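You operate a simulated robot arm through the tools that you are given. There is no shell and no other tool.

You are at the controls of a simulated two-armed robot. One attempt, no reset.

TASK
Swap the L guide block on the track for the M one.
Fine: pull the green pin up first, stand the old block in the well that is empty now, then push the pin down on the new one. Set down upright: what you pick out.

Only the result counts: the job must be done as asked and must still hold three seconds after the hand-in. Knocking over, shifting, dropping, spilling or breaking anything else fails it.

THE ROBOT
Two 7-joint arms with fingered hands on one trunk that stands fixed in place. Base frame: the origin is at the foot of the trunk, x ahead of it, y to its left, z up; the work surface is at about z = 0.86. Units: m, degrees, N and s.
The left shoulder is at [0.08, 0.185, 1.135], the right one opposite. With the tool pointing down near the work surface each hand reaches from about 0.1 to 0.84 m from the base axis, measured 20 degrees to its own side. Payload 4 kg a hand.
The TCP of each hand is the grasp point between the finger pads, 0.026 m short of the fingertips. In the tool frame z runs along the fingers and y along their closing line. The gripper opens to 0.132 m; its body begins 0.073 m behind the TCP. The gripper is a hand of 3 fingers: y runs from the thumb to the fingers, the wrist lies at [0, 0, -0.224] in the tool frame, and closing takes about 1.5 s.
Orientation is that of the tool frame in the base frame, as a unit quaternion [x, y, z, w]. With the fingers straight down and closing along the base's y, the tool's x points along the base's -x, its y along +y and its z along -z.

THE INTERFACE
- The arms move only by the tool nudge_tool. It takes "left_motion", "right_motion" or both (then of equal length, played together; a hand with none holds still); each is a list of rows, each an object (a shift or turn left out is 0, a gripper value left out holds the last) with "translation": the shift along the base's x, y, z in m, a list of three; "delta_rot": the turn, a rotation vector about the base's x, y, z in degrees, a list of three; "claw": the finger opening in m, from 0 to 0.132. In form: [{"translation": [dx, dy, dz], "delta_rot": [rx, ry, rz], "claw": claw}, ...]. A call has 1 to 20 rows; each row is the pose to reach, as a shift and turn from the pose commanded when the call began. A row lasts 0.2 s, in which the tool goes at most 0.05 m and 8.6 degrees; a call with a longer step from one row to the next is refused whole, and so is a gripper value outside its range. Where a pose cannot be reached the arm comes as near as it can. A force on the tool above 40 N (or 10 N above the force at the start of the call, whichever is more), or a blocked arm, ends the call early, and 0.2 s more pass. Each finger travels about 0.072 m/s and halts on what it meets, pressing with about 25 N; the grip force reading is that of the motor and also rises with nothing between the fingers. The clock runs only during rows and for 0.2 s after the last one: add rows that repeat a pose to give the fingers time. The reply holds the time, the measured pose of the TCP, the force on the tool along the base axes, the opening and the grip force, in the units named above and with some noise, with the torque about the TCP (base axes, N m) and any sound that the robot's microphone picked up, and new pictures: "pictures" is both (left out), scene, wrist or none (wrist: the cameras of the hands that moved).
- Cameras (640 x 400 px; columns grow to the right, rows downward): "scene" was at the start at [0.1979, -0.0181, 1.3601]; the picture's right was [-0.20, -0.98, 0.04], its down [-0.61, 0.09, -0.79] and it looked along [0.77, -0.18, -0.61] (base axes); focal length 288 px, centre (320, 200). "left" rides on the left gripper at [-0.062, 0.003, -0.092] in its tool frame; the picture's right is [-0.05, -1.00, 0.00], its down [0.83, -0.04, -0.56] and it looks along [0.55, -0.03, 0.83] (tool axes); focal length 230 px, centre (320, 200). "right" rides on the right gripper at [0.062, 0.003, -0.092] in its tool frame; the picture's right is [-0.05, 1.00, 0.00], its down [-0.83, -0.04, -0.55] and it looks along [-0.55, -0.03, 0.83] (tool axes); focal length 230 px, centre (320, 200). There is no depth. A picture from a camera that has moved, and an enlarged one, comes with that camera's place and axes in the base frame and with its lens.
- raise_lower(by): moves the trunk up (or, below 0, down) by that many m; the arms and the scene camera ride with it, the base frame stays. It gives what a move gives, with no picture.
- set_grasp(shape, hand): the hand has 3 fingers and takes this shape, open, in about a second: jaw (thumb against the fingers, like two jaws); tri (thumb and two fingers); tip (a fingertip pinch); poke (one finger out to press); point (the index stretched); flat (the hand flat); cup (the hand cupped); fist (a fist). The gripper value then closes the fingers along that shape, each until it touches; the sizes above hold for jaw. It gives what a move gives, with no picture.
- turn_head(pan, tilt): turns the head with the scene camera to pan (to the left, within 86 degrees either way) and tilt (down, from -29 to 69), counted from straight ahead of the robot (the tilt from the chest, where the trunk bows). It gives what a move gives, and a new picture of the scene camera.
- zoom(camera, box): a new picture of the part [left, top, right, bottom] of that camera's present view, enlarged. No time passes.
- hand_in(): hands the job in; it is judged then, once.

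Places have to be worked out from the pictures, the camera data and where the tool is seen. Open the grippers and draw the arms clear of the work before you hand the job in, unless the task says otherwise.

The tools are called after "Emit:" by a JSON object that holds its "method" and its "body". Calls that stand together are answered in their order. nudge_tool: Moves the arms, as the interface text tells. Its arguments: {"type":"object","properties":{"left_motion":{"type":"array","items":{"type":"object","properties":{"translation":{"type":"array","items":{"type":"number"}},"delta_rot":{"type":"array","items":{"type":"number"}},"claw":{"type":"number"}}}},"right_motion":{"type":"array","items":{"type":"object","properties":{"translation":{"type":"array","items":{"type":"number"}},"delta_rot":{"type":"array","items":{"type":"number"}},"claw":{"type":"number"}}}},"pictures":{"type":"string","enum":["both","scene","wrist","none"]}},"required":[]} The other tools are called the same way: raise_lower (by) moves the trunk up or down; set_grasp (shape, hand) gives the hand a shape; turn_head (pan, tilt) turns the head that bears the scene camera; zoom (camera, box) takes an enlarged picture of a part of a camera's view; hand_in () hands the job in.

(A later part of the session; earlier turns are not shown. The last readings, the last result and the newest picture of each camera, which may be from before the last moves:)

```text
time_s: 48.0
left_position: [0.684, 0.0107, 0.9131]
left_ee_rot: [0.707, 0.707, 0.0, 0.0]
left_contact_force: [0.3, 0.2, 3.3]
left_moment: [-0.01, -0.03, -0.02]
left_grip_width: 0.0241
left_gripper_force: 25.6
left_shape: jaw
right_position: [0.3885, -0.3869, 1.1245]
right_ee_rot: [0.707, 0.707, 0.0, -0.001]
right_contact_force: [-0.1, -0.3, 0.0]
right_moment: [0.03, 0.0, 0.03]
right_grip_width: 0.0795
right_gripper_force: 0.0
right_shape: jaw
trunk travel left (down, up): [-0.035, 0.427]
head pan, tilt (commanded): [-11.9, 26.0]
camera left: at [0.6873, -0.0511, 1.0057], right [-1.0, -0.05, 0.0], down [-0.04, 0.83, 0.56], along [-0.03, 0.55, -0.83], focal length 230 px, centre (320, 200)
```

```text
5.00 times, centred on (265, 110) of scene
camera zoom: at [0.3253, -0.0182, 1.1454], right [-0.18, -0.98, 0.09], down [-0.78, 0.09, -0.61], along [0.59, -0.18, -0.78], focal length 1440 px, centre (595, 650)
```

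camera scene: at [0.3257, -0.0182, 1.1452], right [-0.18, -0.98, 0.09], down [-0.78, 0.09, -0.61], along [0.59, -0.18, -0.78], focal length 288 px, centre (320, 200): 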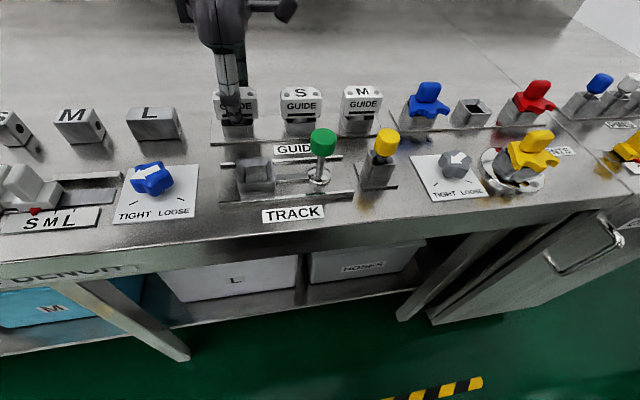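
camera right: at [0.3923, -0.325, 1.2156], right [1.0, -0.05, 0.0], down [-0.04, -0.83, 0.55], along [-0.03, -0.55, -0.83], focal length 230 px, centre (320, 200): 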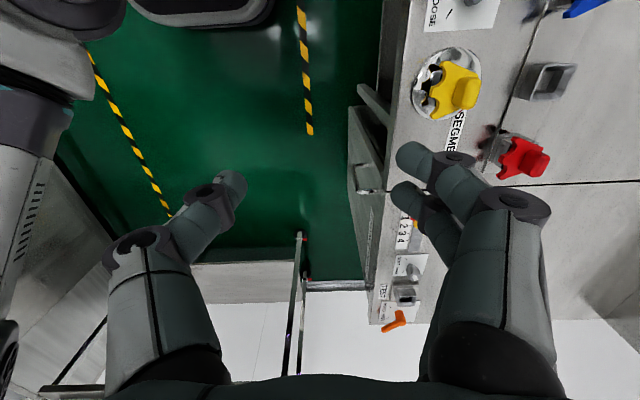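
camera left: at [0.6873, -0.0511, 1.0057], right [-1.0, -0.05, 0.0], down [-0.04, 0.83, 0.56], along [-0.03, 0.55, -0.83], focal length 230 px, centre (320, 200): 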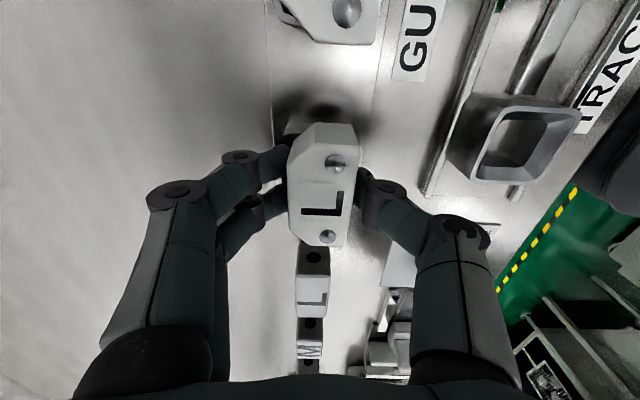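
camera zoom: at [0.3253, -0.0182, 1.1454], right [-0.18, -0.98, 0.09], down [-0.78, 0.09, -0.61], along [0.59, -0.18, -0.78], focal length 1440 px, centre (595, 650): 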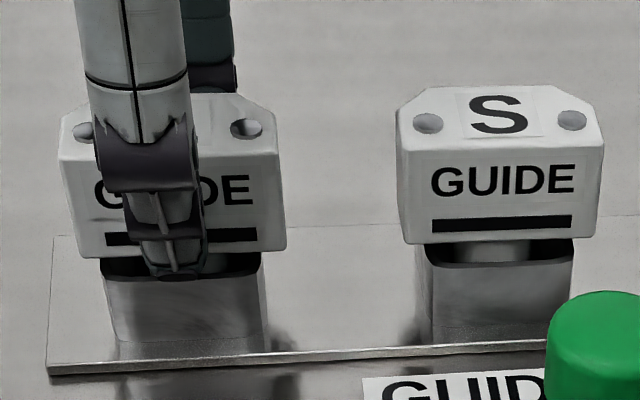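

A 3 N upward contact and matching gaps with S show L is seated. I open the fingers and rise straight up.

Emit:
{"method": "nudge_tool", "body": {"left_motion": [{"translation": [0, 0, 0.0], "claw": 0.03}, {"translation": [0, 0, 0.0], "claw": 0.05}, {"translation": [0, 0, 0.0], "claw": 0.07}, {"translation": [0, 0, 0.0], "claw": 0.09}, {"translation": [0, 0, 0.0], "claw": 0.09}, {"translation": [0, 0, 0.0], "claw": 0.09}, {"translation": [0, 0, 0.02], "claw": 0.09}, {"translation": [0, 0, 0.05], "claw": 0.09}, {"translation": [0, 0, 0.08], "claw": 0.09}, {"translation": [0, 0, 0.11], "claw": 0.09}, {"translation": [0, 0, 0.11], "claw": 0.09}], "pictures": "both"}}

Emit:
{"method": "zoom", "body": {"camera": "scene", "box": [205, 70, 405, 210]}}

```text
time_s: 50.4
left_position: [0.6846, 0.0086, 1.0233]
left_ee_rot: [0.707, 0.707, 0.0, -0.001]
left_contact_force: [0.0, 0.6, 1.0]
left_moment: [-0.03, 0.06, 0.03]
left_grip_width: 0.0896
left_gripper_force: 0.0
left_shape: jaw
right_position: [0.389, -0.3868, 1.1217]
right_ee_rot: [0.707, 0.707, 0.0, -0.001]
right_contact_force: [1.0, -0.6, -1.0]
right_moment: [-0.01, 0.03, 0.02]
right_grip_width: 0.0797
right_gripper_force: 0.0
right_shape: jaw
trunk travel left (down, up): [-0.035, 0.427]
head pan, tilt (commanded): [-11.9, 26.0]
camera scene: at [0.3263, -0.018, 1.1448], right [-0.18, -0.98, 0.09], down [-0.78, 0.09, -0.61], along [0.59, -0.18, -0.78], focal length 288 px, centre (320, 200)
camera left: at [0.6888, -0.0533, 1.1153], right [-1.0, -0.05, 0.0], down [-0.04, 0.83, 0.56], along [-0.03, 0.55, -0.83], focal length 230 px, centre (320, 200)
```

scene: 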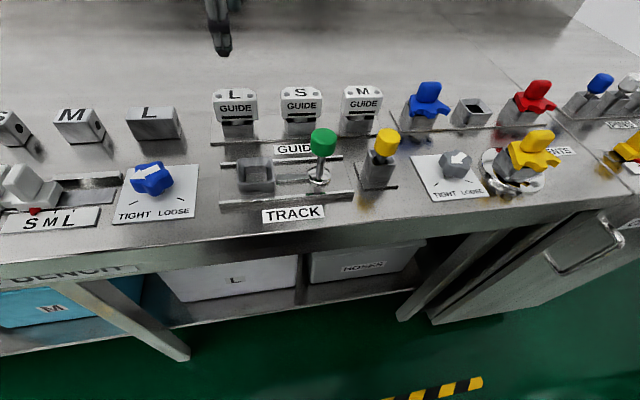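
left: 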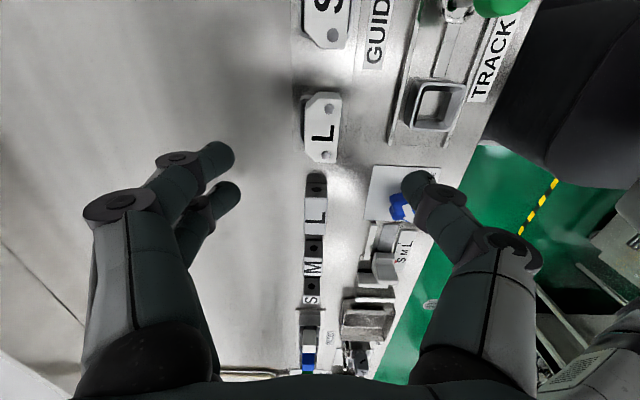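

```text
2.86 times, centred on (305, 140) of scene
camera zoom: at [0.3263, -0.018, 1.1448], right [-0.18, -0.98, 0.09], down [-0.78, 0.09, -0.61], along [0.59, -0.18, -0.78], focal length 823 px, centre (363, 371)
```

zoom: 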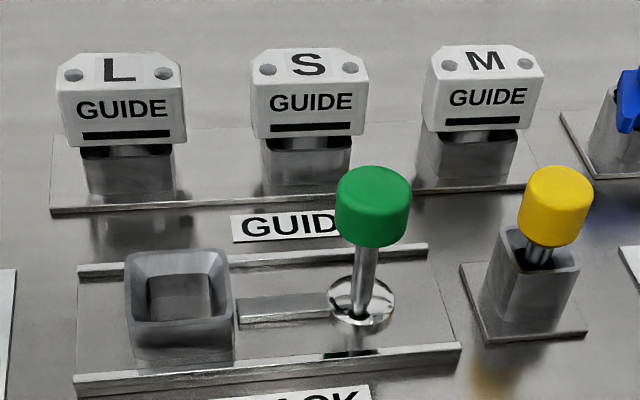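

L stands upright in its well, in line with S and M. Next I take the open left hand across toward M at about (0.6845, -0.170) at z≈1.02, checking the reach.

Emit:
{"method": "nudge_tool", "body": {"left_motion": [{"translation": [0, -0.04, 0], "claw": 0.09}, {"translation": [0, -0.08, 0], "claw": 0.09}, {"translation": [0, -0.12, 0], "claw": 0.09}, {"translation": [0, -0.155, 0], "claw": 0.09}, {"translation": [0, -0.18, 0], "claw": 0.09}, {"translation": [0, -0.18, 0], "claw": 0.09}], "pictures": "both"}}

Emit:
{"method": "zoom", "body": {"camera": "left", "box": [220, 0, 420, 200]}}

```text
time_s: 52.0
left_position: [0.7133, -0.0825, 1.0291]
left_ee_rot: [0.664, 0.748, -0.02, 0.018]
left_contact_force: [0.1, -0.2, 0.0]
left_moment: [0.03, -0.01, 0.01]
left_grip_width: 0.0896
left_gripper_force: 0.2
left_shape: jaw
left hand out of reach, approached as far as the arm can: row 4, 5, 6
right_position: [0.3878, -0.3877, 1.123]
right_ee_rot: [0.707, 0.707, 0.001, -0.001]
right_contact_force: [-0.8, -0.6, -0.4]
right_moment: [0.0, -0.04, -0.04]
right_grip_width: 0.0797
right_gripper_force: 0.1
right_shape: jaw
trunk travel left (down, up): [-0.035, 0.427]
head pan, tilt (commanded): [-11.9, 26.0]
stopped in row 6 (left hand): the arm was blocked; the commanded pose is now the measured one
camera scene: at [0.3253, -0.0193, 1.1454], right [-0.18, -0.98, 0.09], down [-0.78, 0.09, -0.61], along [0.59, -0.18, -0.78], focal length 288 px, centre (320, 200)
camera left: at [0.7232, -0.1381, 1.1239], right [-0.99, -0.17, 0.01], down [-0.14, 0.85, 0.51], along [-0.09, 0.5, -0.86], focal length 230 px, centre (320, 200)
```

scene: 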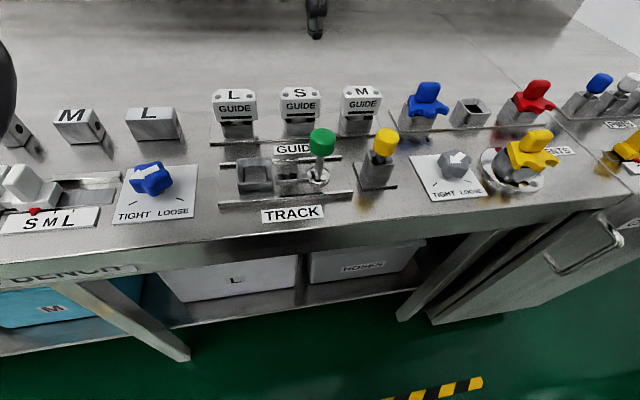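
left: 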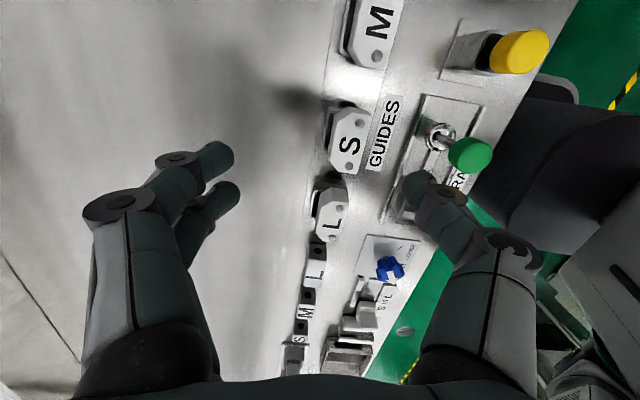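

```text
2.00 times, centred on (320, 100) of left
camera zoom: at [0.7232, -0.1381, 1.1239], right [-0.99, -0.17, 0.01], down [-0.14, 0.85, 0.51], along [-0.09, 0.5, -0.86], focal length 460 px, centre (320, 400)
```

zoom: 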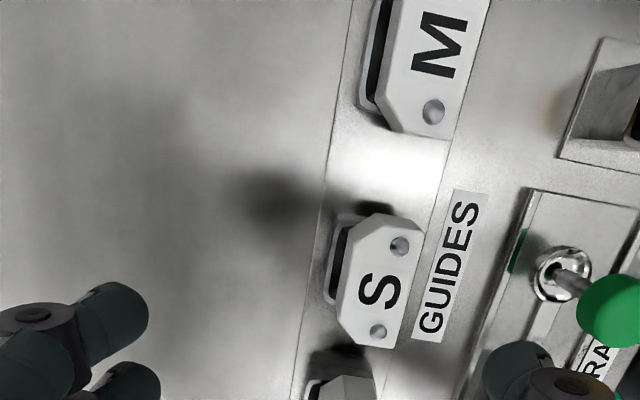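

The left arm was blocked near y≈-0.11 at z=1.02 — it seems to be at its full stretch there (wrist ~0.69 m from the shoulder). At a lower z the reach grows, so I first restore the hand's orientation and come to (0.685, -0.07, 0.985).

Emit:
{"method": "nudge_tool", "body": {"left_motion": [{"translation": [-0.014, 0.006, -0.01], "delta_rot": [1.5, -0.1, -3.4]}, {"translation": [-0.028, 0.012, -0.02], "delta_rot": [3.1, -0.2, -6.8]}, {"translation": [-0.028, 0.012, -0.044], "delta_rot": [3.1, -0.2, -6.8]}, {"translation": [-0.028, 0.012, -0.044], "delta_rot": [3.1, -0.2, -6.8]}], "pictures": "scene"}}

```text
time_s: 53.0
left_position: [0.683, -0.072, 0.9842]
left_ee_rot: [0.709, 0.706, 0.001, 0.0]
left_contact_force: [-0.4, -0.1, 0.9]
left_moment: [0.04, 0.02, -0.02]
left_grip_width: 0.0899
left_gripper_force: 0.1
left_shape: jaw
right_position: [0.3873, -0.3865, 1.1243]
right_ee_rot: [0.707, 0.707, 0.0, 0.0]
right_contact_force: [-0.6, -0.2, 0.9]
right_moment: [-0.01, 0.01, -0.01]
right_grip_width: 0.0794
right_gripper_force: 0.2
right_shape: jaw
trunk travel left (down, up): [-0.035, 0.427]
head pan, tilt (commanded): [-11.9, 26.0]
camera scene: at [0.325, -0.0183, 1.1455], right [-0.18, -0.98, 0.09], down [-0.78, 0.09, -0.61], along [0.59, -0.18, -0.78], focal length 288 px, centre (320, 200)
```

scene: 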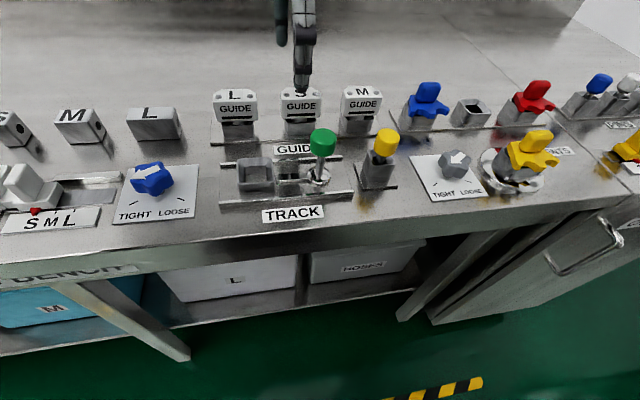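

The hand is back in order at (0.683, -0.072, 0.984). Something looks different between the seat and the pin, so I zoom there before continuing.

Emit:
{"method": "zoom", "body": {"camera": "scene", "box": [215, 80, 395, 215]}}

```text
2.96 times, centred on (305, 148) of scene
camera zoom: at [0.325, -0.0183, 1.1455], right [-0.18, -0.98, 0.09], down [-0.78, 0.09, -0.61], along [0.59, -0.18, -0.78], focal length 853 px, centre (364, 356)
```

zoom: 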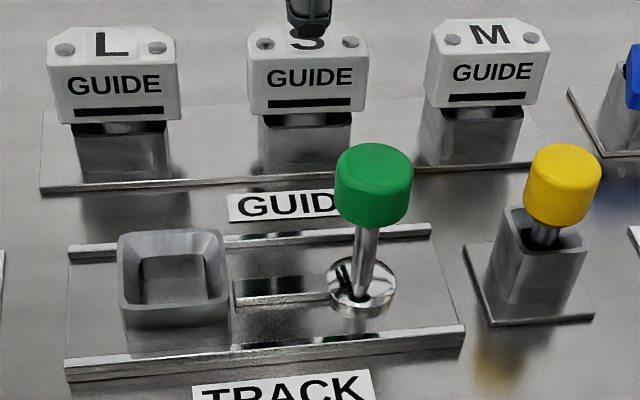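

Only a reflection of the hand; everything is in place. I now move toward M at the lower height (z≈0.97), in modest steps.

Emit:
{"method": "nudge_tool", "body": {"left_motion": [{"translation": [0.001, -0.025, -0.008], "claw": 0.09}, {"translation": [0.001, -0.05, -0.014], "claw": 0.09}, {"translation": [0.001, -0.075, -0.014], "claw": 0.09}, {"translation": [0.001, -0.09, -0.014], "claw": 0.09}, {"translation": [0.001, -0.09, -0.014], "claw": 0.09}], "pictures": "both"}}

```text
time_s: 54.4
left_position: [0.7192, -0.0997, 0.9752]
left_ee_rot: [0.677, 0.735, -0.016, 0.005]
left_contact_force: [0.6, 0.5, 0.4]
left_moment: [-0.03, 0.02, -0.01]
left_grip_width: 0.09
left_gripper_force: 0.0
left_shape: jaw
left hand out of reach, approached as far as the arm can: row 4, 5
right_position: [0.3886, -0.3856, 1.1234]
right_ee_rot: [0.707, 0.707, 0.001, 0.0]
right_contact_force: [-0.6, -0.3, 0.7]
right_moment: [-0.01, 0.03, 0.01]
right_grip_width: 0.0797
right_gripper_force: 0.0
right_shape: jaw
trunk travel left (down, up): [-0.035, 0.427]
head pan, tilt (commanded): [-11.9, 26.0]
stopped in row 5 (left hand): the arm was blocked; the commanded pose is now the measured one
camera scene: at [0.326, -0.0177, 1.1451], right [-0.18, -0.98, 0.09], down [-0.78, 0.09, -0.61], along [0.59, -0.18, -0.78], focal length 288 px, centre (320, 200)
camera left: at [0.7292, -0.1575, 1.0683], right [-0.99, -0.13, 0.02], down [-0.1, 0.84, 0.53], along [-0.08, 0.52, -0.85], focal length 230 px, centre (320, 200)
```

scene: 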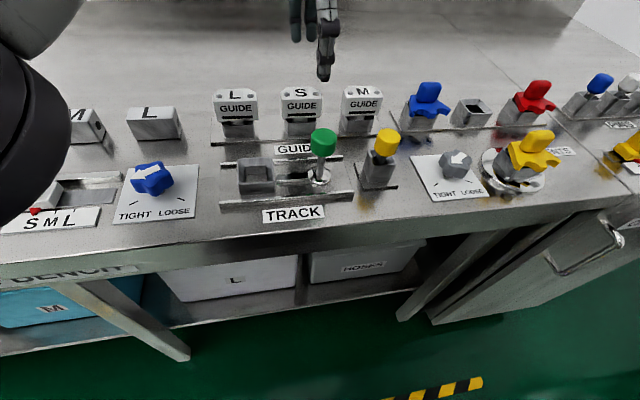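
left: 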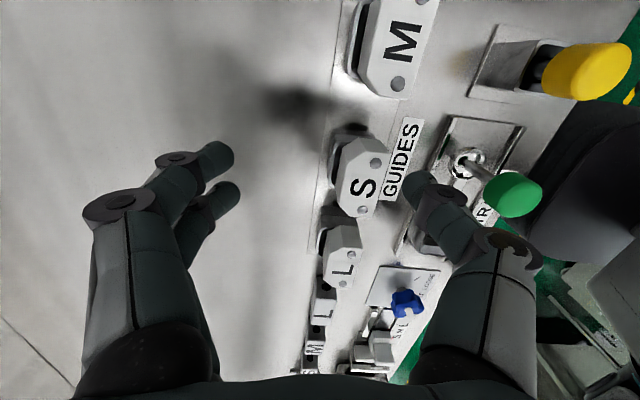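

The arm again hit full stretch, with the elbow swinging close to the head. I back out to (0.685, -0.06, 1.01) and straighten the hand; then I'll use a small roll tilt (fingers pointing slightly toward -y) to bring the wrist nearer and gain reach.

Emit:
{"method": "nudge_tool", "body": {"left_motion": [{"translation": [-0.005, 0.01, 0.02], "delta_rot": [0.8, -0.4, -2.3]}, {"translation": [-0.02, 0.025, 0.03], "delta_rot": [1.7, -0.9, -4.7]}, {"translation": [-0.034, 0.04, 0.035], "delta_rot": [1.7, -0.9, -4.7]}, {"translation": [-0.034, 0.04, 0.035], "delta_rot": [1.7, -0.9, -4.7]}, {"translation": [-0.034, 0.04, 0.035], "delta_rot": [1.7, -0.9, -4.7]}], "pictures": "scene"}}

```text
time_s: 55.6
left_position: [0.683, -0.0619, 1.0117]
left_ee_rot: [0.71, 0.704, 0.003, 0.001]
left_contact_force: [0.4, -0.5, 0.6]
left_moment: [0.02, 0.0, 0.0]
left_grip_width: 0.0901
left_gripper_force: 0.2
left_shape: jaw
right_position: [0.3896, -0.3864, 1.1239]
right_ee_rot: [0.707, 0.707, 0.0, 0.001]
right_contact_force: [0.3, -0.1, 0.7]
right_moment: [-0.02, 0.0, 0.0]
right_grip_width: 0.0796
right_gripper_force: 0.0
right_shape: jaw
trunk travel left (down, up): [-0.035, 0.427]
head pan, tilt (commanded): [-11.9, 26.0]
camera scene: at [0.3257, -0.018, 1.1452], right [-0.18, -0.98, 0.09], down [-0.78, 0.09, -0.61], along [0.59, -0.18, -0.78], focal length 288 px, centre (320, 200)
```

scene: 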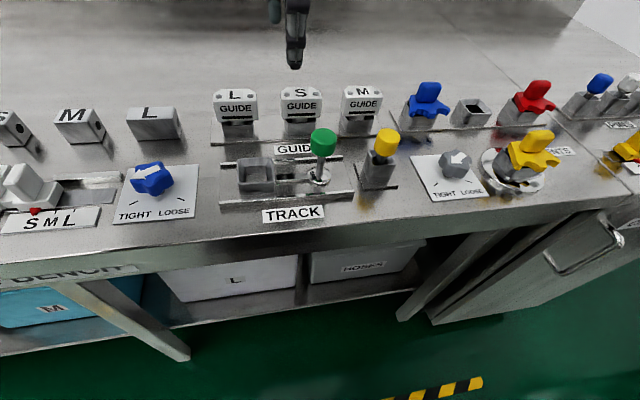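

Recovered at (0.683, -0.062, 1.012) and vertical. Now I tilt −10° about x and advance toward M at z≈0.972 in small steps.

Emit:
{"method": "nudge_tool", "body": {"left_motion": [{"translation": [0.0, 0, 0], "delta_rot": [-5, 0, 0.3], "claw": 0.09}, {"translation": [0.0, 0, 0], "delta_rot": [-10, 0, 0.5], "claw": 0.09}, {"translation": [0.0, -0.02, -0.015], "delta_rot": [-10, 0, 0.5], "claw": 0.09}, {"translation": [0.0, -0.045, -0.03], "delta_rot": [-10, 0, 0.5], "claw": 0.09}, {"translation": [0.001, -0.07, -0.04], "delta_rot": [-10, 0, 0.5], "claw": 0.09}, {"translation": [0.001, -0.07, -0.04], "delta_rot": [-10, 0, 0.5], "claw": 0.09}], "pictures": "both"}}

```text
time_s: 57.0
left_position: [0.6856, -0.1323, 0.9725]
left_ee_rot: [0.703, 0.706, -0.06, 0.064]
left_contact_force: [-0.6, -0.3, 0.0]
left_moment: [0.01, -0.02, 0.01]
left_grip_width: 0.0899
left_gripper_force: 0.0
left_shape: jaw
right_position: [0.3891, -0.3858, 1.1244]
right_ee_rot: [0.707, 0.707, 0.0, 0.0]
right_contact_force: [-0.6, -0.2, 0.6]
right_moment: [0.02, -0.03, 0.03]
right_grip_width: 0.0795
right_gripper_force: 0.1
right_shape: jaw
trunk travel left (down, up): [-0.035, 0.427]
head pan, tilt (commanded): [-11.9, 26.0]
camera scene: at [0.3256, -0.0176, 1.1453], right [-0.18, -0.98, 0.09], down [-0.78, 0.09, -0.61], along [0.59, -0.18, -0.78], focal length 288 px, centre (320, 200)
camera left: at [0.6884, -0.1775, 1.0719], right [-1.0, -0.05, 0.0], down [-0.05, 0.91, 0.4], along [-0.03, 0.4, -0.92], focal length 230 px, centre (320, 200)
```

scene: 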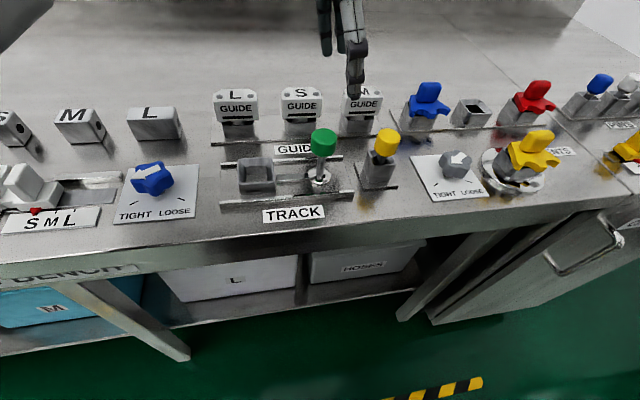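
left: 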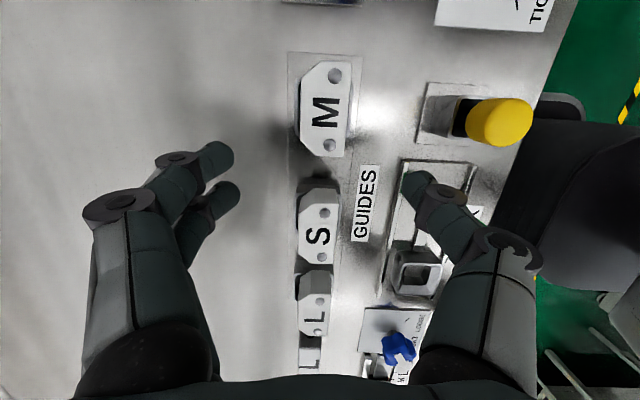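

No reach complaint with the tilt. M's head centre reads (0.684, -0.1715), so I move over it at y≈-0.169 (tips are offset by the tilt) and come down to z≈0.945 straddling it.

Emit:
{"method": "nudge_tool", "body": {"left_motion": [{"translation": [-0.001, -0.02, -0.005], "claw": 0.09}, {"translation": [-0.001, -0.036, -0.012], "claw": 0.09}, {"translation": [-0.001, -0.036, -0.027], "claw": 0.09}, {"translation": [-0.001, -0.036, -0.027], "claw": 0.09}], "pictures": "both"}}

Emit:
{"method": "zoom", "body": {"camera": "left", "box": [220, 60, 440, 240]}}

Emit:
{"method": "zoom", "body": {"camera": "scene", "box": [275, 60, 435, 160]}}

```text
time_s: 58.0
left_position: [0.6832, -0.1705, 0.9446]
left_ee_rot: [0.704, 0.705, -0.059, 0.063]
left_contact_force: [-0.5, -0.1, 0.2]
left_moment: [0.03, -0.01, 0.01]
left_grip_width: 0.0899
left_gripper_force: 0.0
left_shape: jaw
right_position: [0.3888, -0.3872, 1.124]
right_ee_rot: [0.708, 0.707, 0.0, 0.0]
right_contact_force: [-0.9, -0.2, -0.5]
right_moment: [0.01, 0.01, 0.01]
right_grip_width: 0.0797
right_gripper_force: 0.1
right_shape: jaw
trunk travel left (down, up): [-0.035, 0.427]
head pan, tilt (commanded): [-11.9, 26.0]
camera scene: at [0.3252, -0.0185, 1.1455], right [-0.18, -0.98, 0.09], down [-0.78, 0.09, -0.61], along [0.59, -0.18, -0.78], focal length 288 px, centre (320, 200)
camera left: at [0.6853, -0.2151, 1.0447], right [-1.0, -0.05, 0.0], down [-0.05, 0.91, 0.4], along [-0.03, 0.4, -0.92], focal length 230 px, centre (320, 200)
```

scene: 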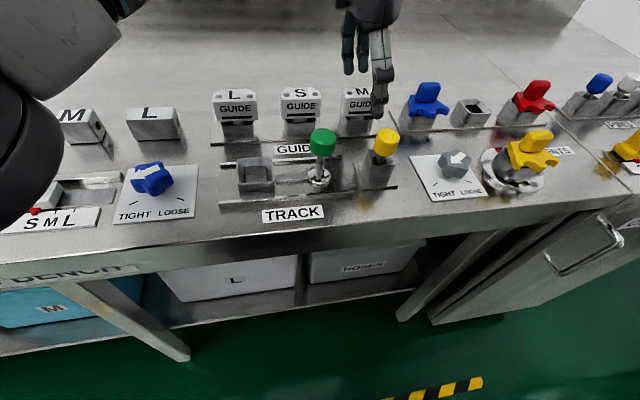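
left: 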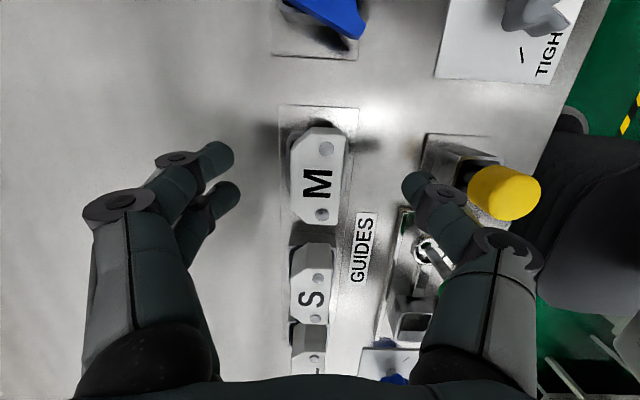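

```text
2.22 times, centred on (330, 150) of left
camera zoom: at [0.6853, -0.2151, 1.0447], right [-1.0, -0.05, 0.0], down [-0.05, 0.91, 0.4], along [-0.03, 0.4, -0.92], focal length 511 px, centre (298, 311)
```

zoom: 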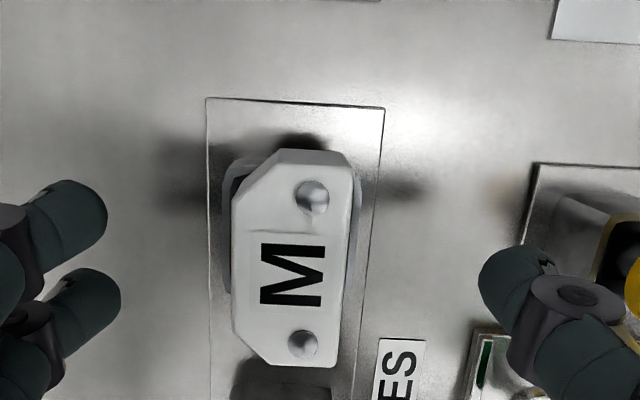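

```text
4.00 times, centred on (355, 110) of scene
camera zoom: at [0.3252, -0.0185, 1.1455], right [-0.18, -0.98, 0.09], down [-0.78, 0.09, -0.61], along [0.59, -0.18, -0.78], focal length 1152 px, centre (180, 560)
```

zoom: 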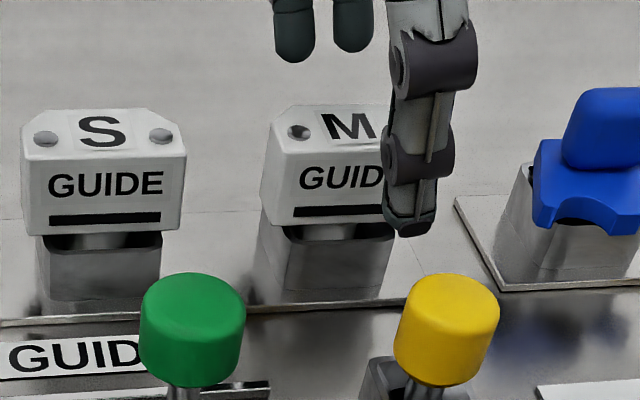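

M is centred between thumb and fingers. I narrow to 0.07, descend to z≈0.919 and close on M.

Emit:
{"method": "nudge_tool", "body": {"left_motion": [{"translation": [0, 0, -0.008], "claw": 0.07}, {"translation": [0, 0, -0.017], "claw": 0.07}, {"translation": [0, 0, -0.0255], "claw": 0.07}, {"translation": [0, 0, -0.0255], "claw": 0.06}, {"translation": [0, 0, -0.0255], "claw": 0.04}, {"translation": [0, 0, -0.0255], "claw": 0.025}, {"translation": [0, 0, -0.0255], "claw": 0.01}, {"translation": [0, 0, -0.0255], "claw": 0.01}, {"translation": [0, 0, -0.0255], "claw": 0.01}, {"translation": [0, 0, -0.0255], "claw": 0.01}], "pictures": "both"}}

Emit:
{"method": "zoom", "body": {"camera": "scene", "box": [275, 60, 435, 160]}}

Emit:
{"method": "zoom", "body": {"camera": "left", "box": [220, 60, 440, 240]}}

```text
time_s: 60.2
left_position: [0.6841, -0.1698, 0.9181]
left_ee_rot: [0.704, 0.705, -0.058, 0.063]
left_contact_force: [1.6, -0.1, 1.1]
left_moment: [0.0, -0.02, 0.02]
left_grip_width: 0.0245
left_gripper_force: 24.5
left_shape: jaw
right_position: [0.3895, -0.3863, 1.1244]
right_ee_rot: [0.707, 0.707, 0.0, 0.0]
right_contact_force: [-0.4, -0.6, 0.6]
right_moment: [-0.02, 0.01, -0.01]
right_grip_width: 0.0796
right_gripper_force: 0.1
right_shape: jaw
trunk travel left (down, up): [-0.035, 0.427]
head pan, tilt (commanded): [-11.9, 26.0]
camera scene: at [0.3258, -0.0183, 1.1452], right [-0.18, -0.98, 0.09], down [-0.78, 0.09, -0.61], along [0.59, -0.18, -0.78], focal length 288 px, centre (320, 200)
camera left: at [0.6863, -0.2144, 1.0193], right [-1.0, -0.05, 0.0], down [-0.05, 0.91, 0.4], along [-0.03, 0.4, -0.92], focal length 230 px, centre (320, 200)
```

scene: 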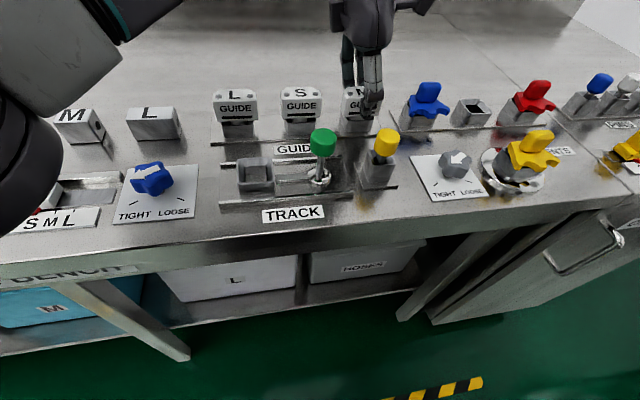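
left: 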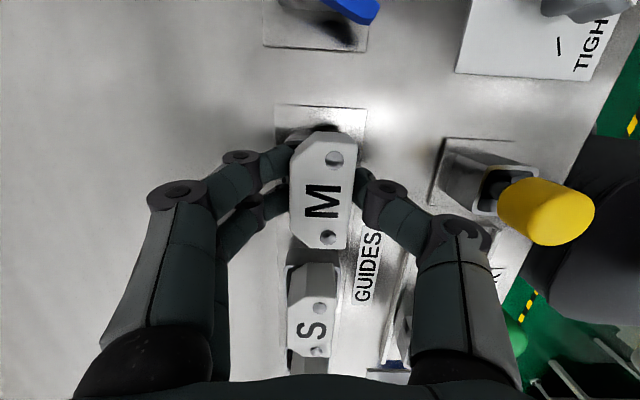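

```text
4.00 times, centred on (355, 110) of scene
camera zoom: at [0.3258, -0.0183, 1.1452], right [-0.18, -0.98, 0.09], down [-0.78, 0.09, -0.61], along [0.59, -0.18, -0.78], focal length 1152 px, centre (180, 560)
```

zoom: 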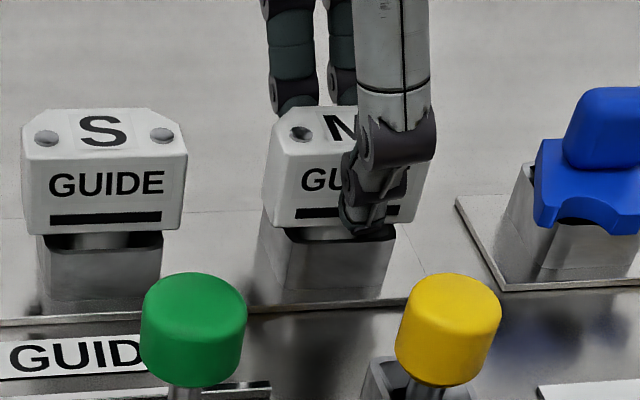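

```text
2.22 times, centred on (330, 150) of left
camera zoom: at [0.6863, -0.2144, 1.0193], right [-1.0, -0.05, 0.0], down [-0.05, 0.91, 0.4], along [-0.03, 0.4, -0.92], focal length 511 px, centre (298, 311)
```

zoom: 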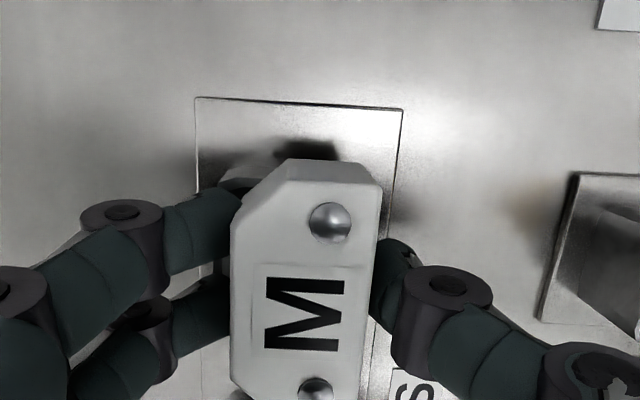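

M is gripped (width 0.0245, 24.5 N) with no side load. I lift it slowly by 45 mm.

Emit:
{"method": "nudge_tool", "body": {"left_motion": [{"translation": [0, 0, 0.006], "claw": 0.01}, {"translation": [0, 0, 0.013], "claw": 0.01}, {"translation": [0, 0, 0.021], "claw": 0.01}, {"translation": [0, 0, 0.029], "claw": 0.01}, {"translation": [0, 0, 0.037], "claw": 0.01}, {"translation": [0, 0, 0.045], "claw": 0.01}, {"translation": [0, 0, 0.045], "claw": 0.01}], "pictures": "both"}}

Emit:
{"method": "zoom", "body": {"camera": "scene", "box": [275, 60, 435, 160]}}

```text
time_s: 61.8
left_position: [0.6826, -0.1693, 0.9604]
left_ee_rot: [0.703, 0.706, -0.059, 0.063]
left_contact_force: [-0.6, 0.8, -0.8]
left_moment: [-0.01, 0.06, 0.01]
left_grip_width: 0.0246
left_gripper_force: 25.0
left_shape: jaw
right_position: [0.3888, -0.3868, 1.1233]
right_ee_rot: [0.707, 0.708, -0.001, -0.001]
right_contact_force: [0.5, -0.6, -0.7]
right_moment: [0.01, 0.01, -0.03]
right_grip_width: 0.0799
right_gripper_force: 0.1
right_shape: jaw
trunk travel left (down, up): [-0.035, 0.427]
head pan, tilt (commanded): [-11.9, 26.0]
camera scene: at [0.3258, -0.0182, 1.1451], right [-0.18, -0.98, 0.09], down [-0.78, 0.09, -0.61], along [0.59, -0.18, -0.78], focal length 288 px, centre (320, 200)
camera left: at [0.6855, -0.2146, 1.0623], right [-1.0, -0.05, 0.0], down [-0.05, 0.91, 0.4], along [-0.03, 0.4, -0.92], focal length 230 px, centre (320, 200)
```

scene: 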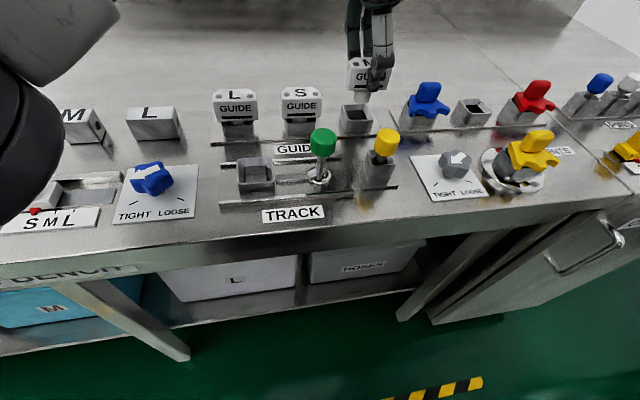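
left: 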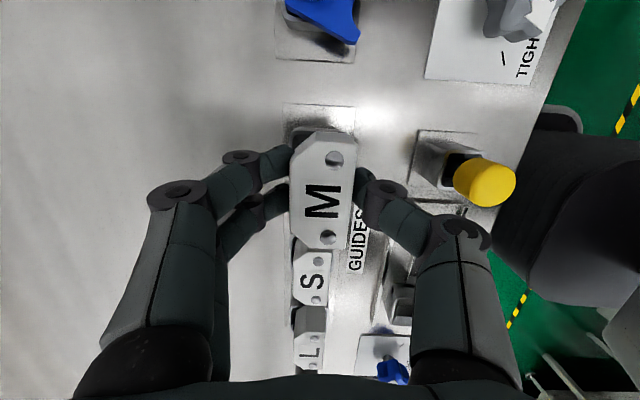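

```text
4.00 times, centred on (355, 110) of scene
camera zoom: at [0.3258, -0.0182, 1.1451], right [-0.18, -0.98, 0.09], down [-0.78, 0.09, -0.61], along [0.59, -0.18, -0.78], focal length 1152 px, centre (180, 560)
```

zoom: 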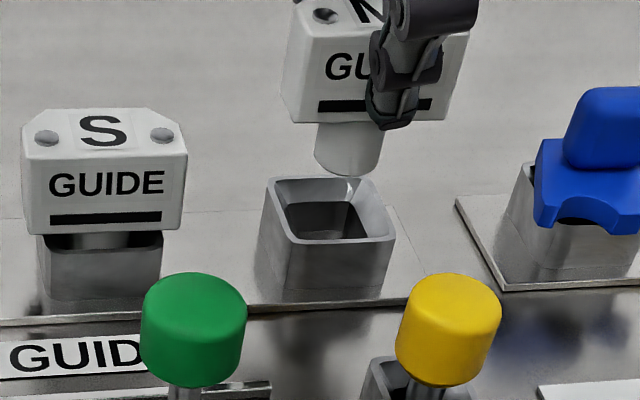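

M is out cleanly and level, its stem clear of the well. I carry it along a path rising past the raised pin (knob top ≈0.94) to above the track seat at about (0.5745, -0.010, 1.02).

Emit:
{"method": "nudge_tool", "body": {"left_motion": [{"translation": [-0.02, 0.015, 0.01], "claw": 0.01}, {"translation": [-0.04, 0.03, 0.022], "claw": 0.01}, {"translation": [-0.055, 0.05, 0.036], "claw": 0.01}, {"translation": [-0.068, 0.075, 0.048], "claw": 0.01}, {"translation": [-0.08, 0.1, 0.058], "claw": 0.01}, {"translation": [-0.095, 0.13, 0.06], "claw": 0.01}, {"translation": [-0.1085, 0.16, 0.06], "claw": 0.01}, {"translation": [-0.1085, 0.16, 0.06], "claw": 0.01}], "pictures": "both"}}

Emit:
{"method": "zoom", "body": {"camera": "scene", "box": [205, 75, 405, 215]}}

Emit:
{"method": "zoom", "body": {"camera": "left", "box": [220, 30, 440, 200]}}

```text
time_s: 63.6
left_position: [0.5755, -0.0076, 1.0189]
left_ee_rot: [0.703, 0.706, -0.059, 0.063]
left_contact_force: [0.0, -0.1, -0.7]
left_moment: [0.03, 0.01, 0.02]
left_grip_width: 0.0244
left_gripper_force: 24.9
left_shape: jaw
right_position: [0.3895, -0.3866, 1.1226]
right_ee_rot: [0.707, 0.707, 0.001, 0.0]
right_contact_force: [-0.4, -0.5, -0.4]
right_moment: [0.02, -0.03, 0.02]
right_grip_width: 0.0796
right_gripper_force: 0.1
right_shape: jaw
trunk travel left (down, up): [-0.035, 0.427]
head pan, tilt (commanded): [-11.9, 26.0]
camera scene: at [0.3257, -0.0188, 1.1452], right [-0.18, -0.98, 0.09], down [-0.78, 0.09, -0.61], along [0.59, -0.18, -0.78], focal length 288 px, centre (320, 200)
camera left: at [0.578, -0.0536, 1.1199], right [-1.0, -0.05, 0.0], down [-0.05, 0.91, 0.4], along [-0.03, 0.4, -0.91], focal length 230 px, centre (320, 200)
```

scene: 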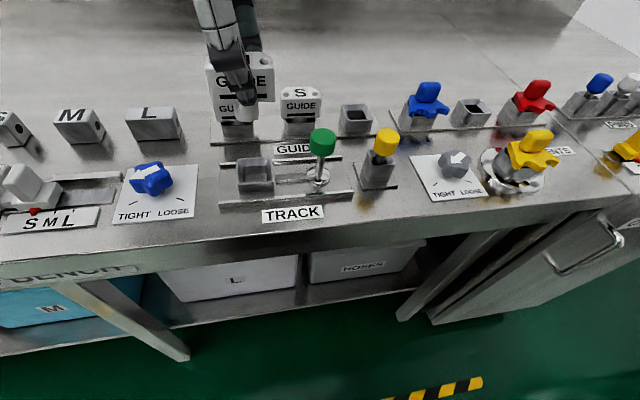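
left: 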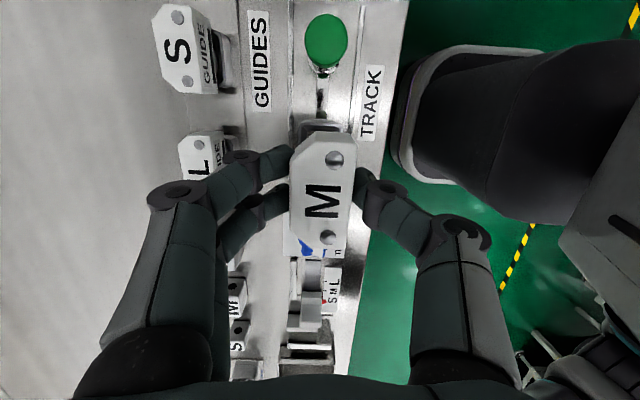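

```text
2.86 times, centred on (305, 145) of scene
camera zoom: at [0.3257, -0.0188, 1.1452], right [-0.18, -0.98, 0.09], down [-0.78, 0.09, -0.61], along [0.59, -0.18, -0.78], focal length 823 px, centre (363, 357)
```

zoom: 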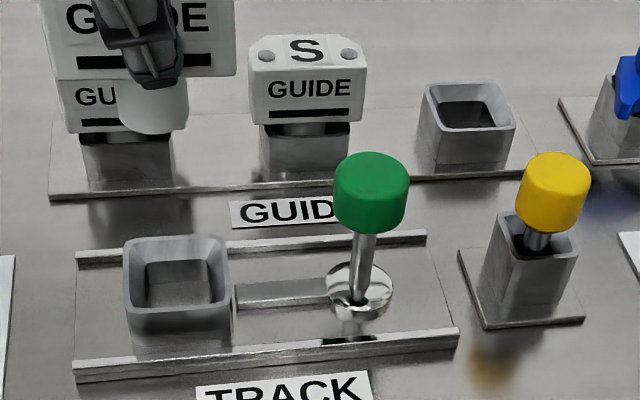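

```text
2.35 times, centred on (330, 115) of left
camera zoom: at [0.578, -0.0536, 1.1199], right [-1.0, -0.05, 0.0], down [-0.05, 0.91, 0.4], along [-0.03, 0.4, -0.91], focal length 541 px, centre (296, 400)
```

zoom: 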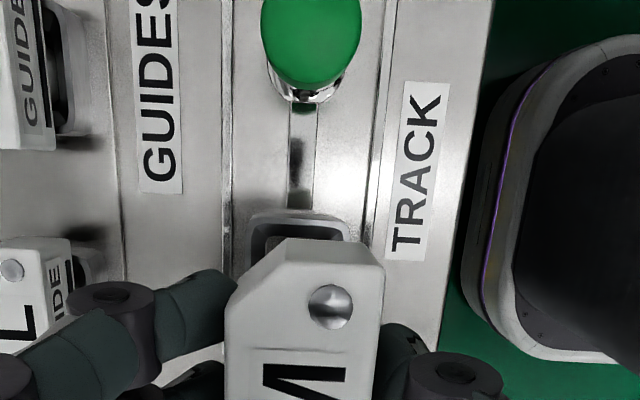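

M is held level above the seat area. I lower it to z≈0.957 (stem about 15 mm above the rim) and check alignment.

Emit:
{"method": "nudge_tool", "body": {"left_motion": [{"translation": [0, 0, -0.03], "claw": 0.01}, {"translation": [0, 0, -0.055], "claw": 0.01}, {"translation": [0, 0, -0.062], "claw": 0.01}, {"translation": [0, 0, -0.062], "claw": 0.01}], "pictures": "both"}}

Emit:
{"method": "zoom", "body": {"camera": "scene", "box": [215, 100, 335, 180]}}

Emit:
{"method": "zoom", "body": {"camera": "scene", "box": [215, 140, 335, 220]}}

Emit:
{"method": "zoom", "body": {"camera": "left", "box": [240, 60, 400, 260]}}

```text
time_s: 64.6
left_position: [0.5756, -0.0085, 0.9598]
left_ee_rot: [0.704, 0.705, -0.059, 0.063]
left_contact_force: [0.0, 0.1, -0.4]
left_moment: [0.0, 0.03, 0.0]
left_grip_width: 0.0245
left_gripper_force: 24.3
left_shape: jaw
right_position: [0.388, -0.3872, 1.1229]
right_ee_rot: [0.707, 0.707, 0.0, 0.001]
right_contact_force: [-0.1, 0.6, 0.5]
right_moment: [0.02, 0.04, 0.01]
right_grip_width: 0.0793
right_gripper_force: 0.0
right_shape: jaw
trunk travel left (down, up): [-0.035, 0.427]
head pan, tilt (commanded): [-11.9, 26.0]
camera scene: at [0.3257, -0.0182, 1.1452], right [-0.18, -0.98, 0.09], down [-0.78, 0.09, -0.61], along [0.59, -0.18, -0.78], focal length 288 px, centre (320, 200)
camera left: at [0.5779, -0.0534, 1.0598], right [-1.0, -0.05, 0.0], down [-0.05, 0.91, 0.4], along [-0.03, 0.4, -0.92], focal length 230 px, centre (320, 200)
```

scene: 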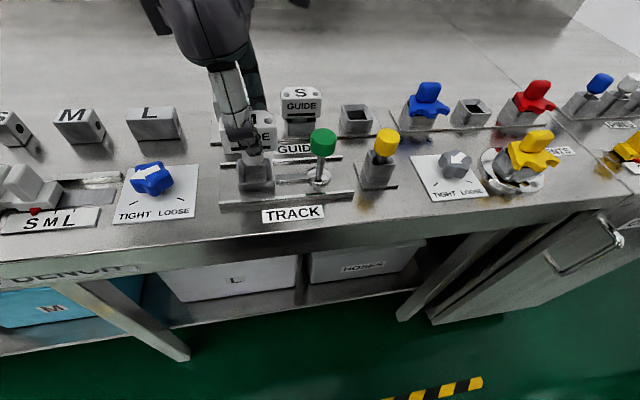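
left: 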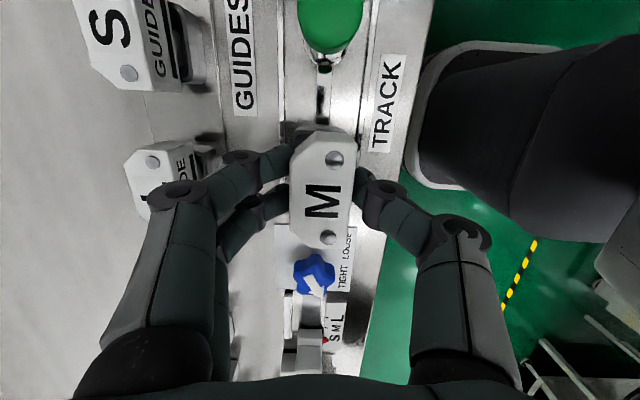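

```text
5.00 times, centred on (275, 140) of scene
camera zoom: at [0.3257, -0.0182, 1.1452], right [-0.18, -0.98, 0.09], down [-0.78, 0.09, -0.61], along [0.59, -0.18, -0.78], focal length 1440 px, centre (545, 500)
```

zoom: 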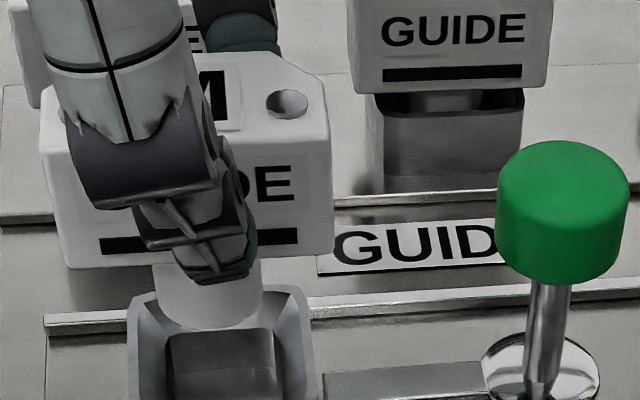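

```text
5.00 times, centred on (275, 180) of scene
camera zoom: at [0.3257, -0.0182, 1.1452], right [-0.18, -0.98, 0.09], down [-0.78, 0.09, -0.61], along [0.59, -0.18, -0.78], focal length 1440 px, centre (545, 300)
```

zoom: 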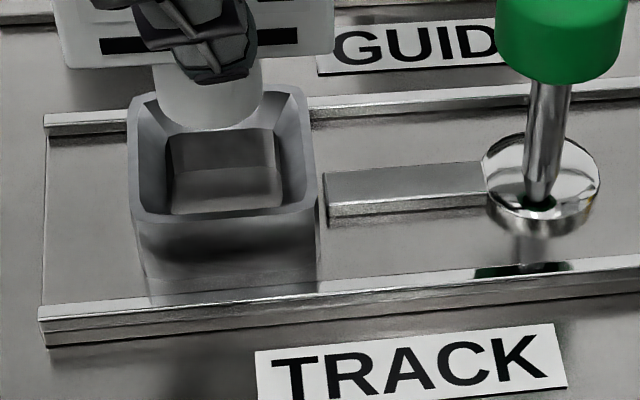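

```text
2.00 times, centred on (320, 160) of left
camera zoom: at [0.5779, -0.0534, 1.0598], right [-1.0, -0.05, 0.0], down [-0.05, 0.91, 0.4], along [-0.03, 0.4, -0.92], focal length 460 px, centre (320, 280)
```

zoom: 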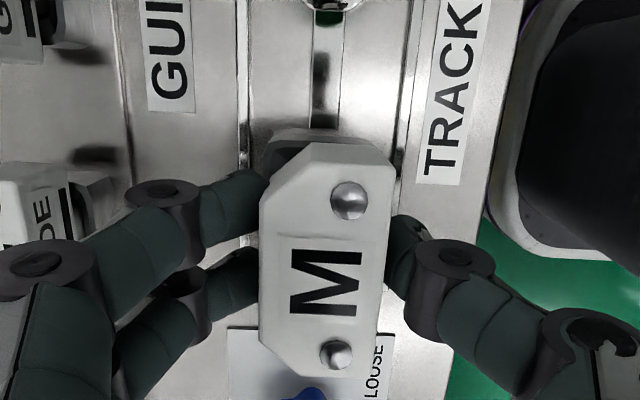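

The stem is within ~2 mm of the seat centre (stem y≈-0.008 vs seat -0.0097). I shift (-1, -1.5) mm and lower into the seat, watching the force.

Emit:
{"method": "nudge_tool", "body": {"left_motion": [{"translation": [-0.001, -0.0015, -0.007], "claw": 0.01}, {"translation": [-0.001, -0.0015, -0.014], "claw": 0.01}, {"translation": [-0.001, -0.0015, -0.021], "claw": 0.01}, {"translation": [-0.001, -0.0015, -0.028], "claw": 0.01}, {"translation": [-0.001, -0.0015, -0.034], "claw": 0.01}, {"translation": [-0.001, -0.0015, -0.037], "claw": 0.01}, {"translation": [-0.001, -0.0015, -0.037], "claw": 0.01}], "pictures": "both"}}

Emit:
{"method": "zoom", "body": {"camera": "scene", "box": [215, 130, 335, 210]}}

```text
time_s: 66.2
left_position: [0.5727, -0.0111, 0.9249]
left_ee_rot: [0.704, 0.705, -0.06, 0.063]
left_contact_force: [0.6, -0.1, -0.5]
left_moment: [0.02, -0.08, -0.02]
left_grip_width: 0.0246
left_gripper_force: 25.1
left_shape: jaw
right_position: [0.3889, -0.3865, 1.1231]
right_ee_rot: [0.707, 0.707, 0.0, 0.0]
right_contact_force: [-0.3, 0.4, 0.1]
right_moment: [-0.01, 0.0, 0.02]
right_grip_width: 0.0797
right_gripper_force: 0.1
right_shape: jaw
trunk travel left (down, up): [-0.035, 0.427]
head pan, tilt (commanded): [-11.9, 26.0]
camera scene: at [0.3258, -0.0182, 1.1452], right [-0.18, -0.98, 0.09], down [-0.78, 0.09, -0.61], along [0.59, -0.18, -0.78], focal length 288 px, centre (320, 200)
camera left: at [0.5761, -0.0547, 1.0247], right [-1.0, -0.05, 0.0], down [-0.05, 0.91, 0.4], along [-0.03, 0.4, -0.92], focal length 230 px, centre (320, 200)
```

scene: 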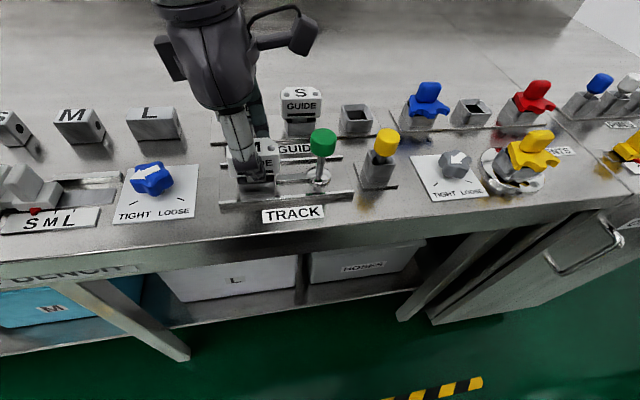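
left: 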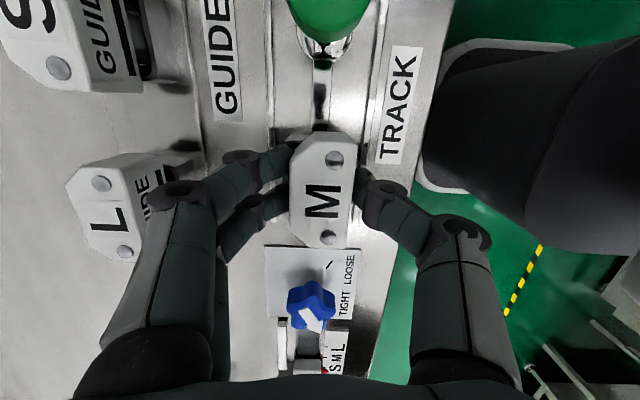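

```text
5.00 times, centred on (275, 170) of scene
camera zoom: at [0.3258, -0.0182, 1.1452], right [-0.18, -0.98, 0.09], down [-0.78, 0.09, -0.61], along [0.59, -0.18, -0.78], focal length 1440 px, centre (545, 350)
```

zoom: 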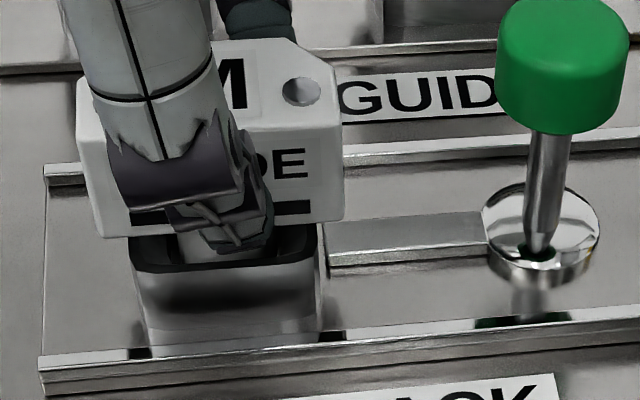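

M's stem is in the seat with no contact force at z≈0.924. I lower on in 1 mm steps to find the bottom.

Emit:
{"method": "nudge_tool", "body": {"left_motion": [{"translation": [0, 0, -0.001], "claw": 0.01}, {"translation": [0, 0, -0.002], "claw": 0.01}, {"translation": [0, 0, -0.003], "claw": 0.01}, {"translation": [0, 0, -0.004], "claw": 0.01}, {"translation": [0, 0, -0.004], "claw": 0.01}], "pictures": "none"}}

```text
time_s: 67.4
left_position: [0.5737, -0.0089, 0.9207]
left_ee_rot: [0.704, 0.705, -0.06, 0.063]
left_contact_force: [-0.1, -0.1, -0.1]
left_moment: [-0.04, -0.02, -0.01]
left_grip_width: 0.0246
left_gripper_force: 25.1
left_shape: jaw
right_position: [0.389, -0.3854, 1.1228]
right_ee_rot: [0.707, 0.707, 0.0, -0.001]
right_contact_force: [-0.6, 0.2, 0.0]
right_moment: [-0.01, 0.0, -0.01]
right_grip_width: 0.0796
right_gripper_force: 0.1
right_shape: jaw
trunk travel left (down, up): [-0.035, 0.427]
head pan, tilt (commanded): [-11.9, 26.0]
```

Still free at z≈0.9207. I continue by 1 mm steps.

Emit:
{"method": "nudge_tool", "body": {"left_motion": [{"translation": [0, 0, -0.001], "claw": 0.01}, {"translation": [0, 0, -0.002], "claw": 0.01}, {"translation": [0, 0, -0.003], "claw": 0.01}, {"translation": [0, 0, -0.003], "claw": 0.01}], "pictures": "none"}}

```text
time_s: 68.4
left_position: [0.5731, -0.0093, 0.9186]
left_ee_rot: [0.704, 0.705, -0.059, 0.066]
left_contact_force: [5.5, 0.5, 16.8]
left_moment: [0.0, -0.13, 0.04]
left_grip_width: 0.0252
left_gripper_force: 25.0
left_shape: jaw
right_position: [0.3886, -0.3863, 1.1238]
right_ee_rot: [0.707, 0.707, 0.001, 0.0]
right_contact_force: [-0.5, 0.8, -0.3]
right_moment: [-0.02, 0.0, 0.01]
right_grip_width: 0.0798
right_gripper_force: 0.2
right_shape: jaw
trunk travel left (down, up): [-0.035, 0.427]
head pan, tilt (commanded): [-11.9, 26.0]
```

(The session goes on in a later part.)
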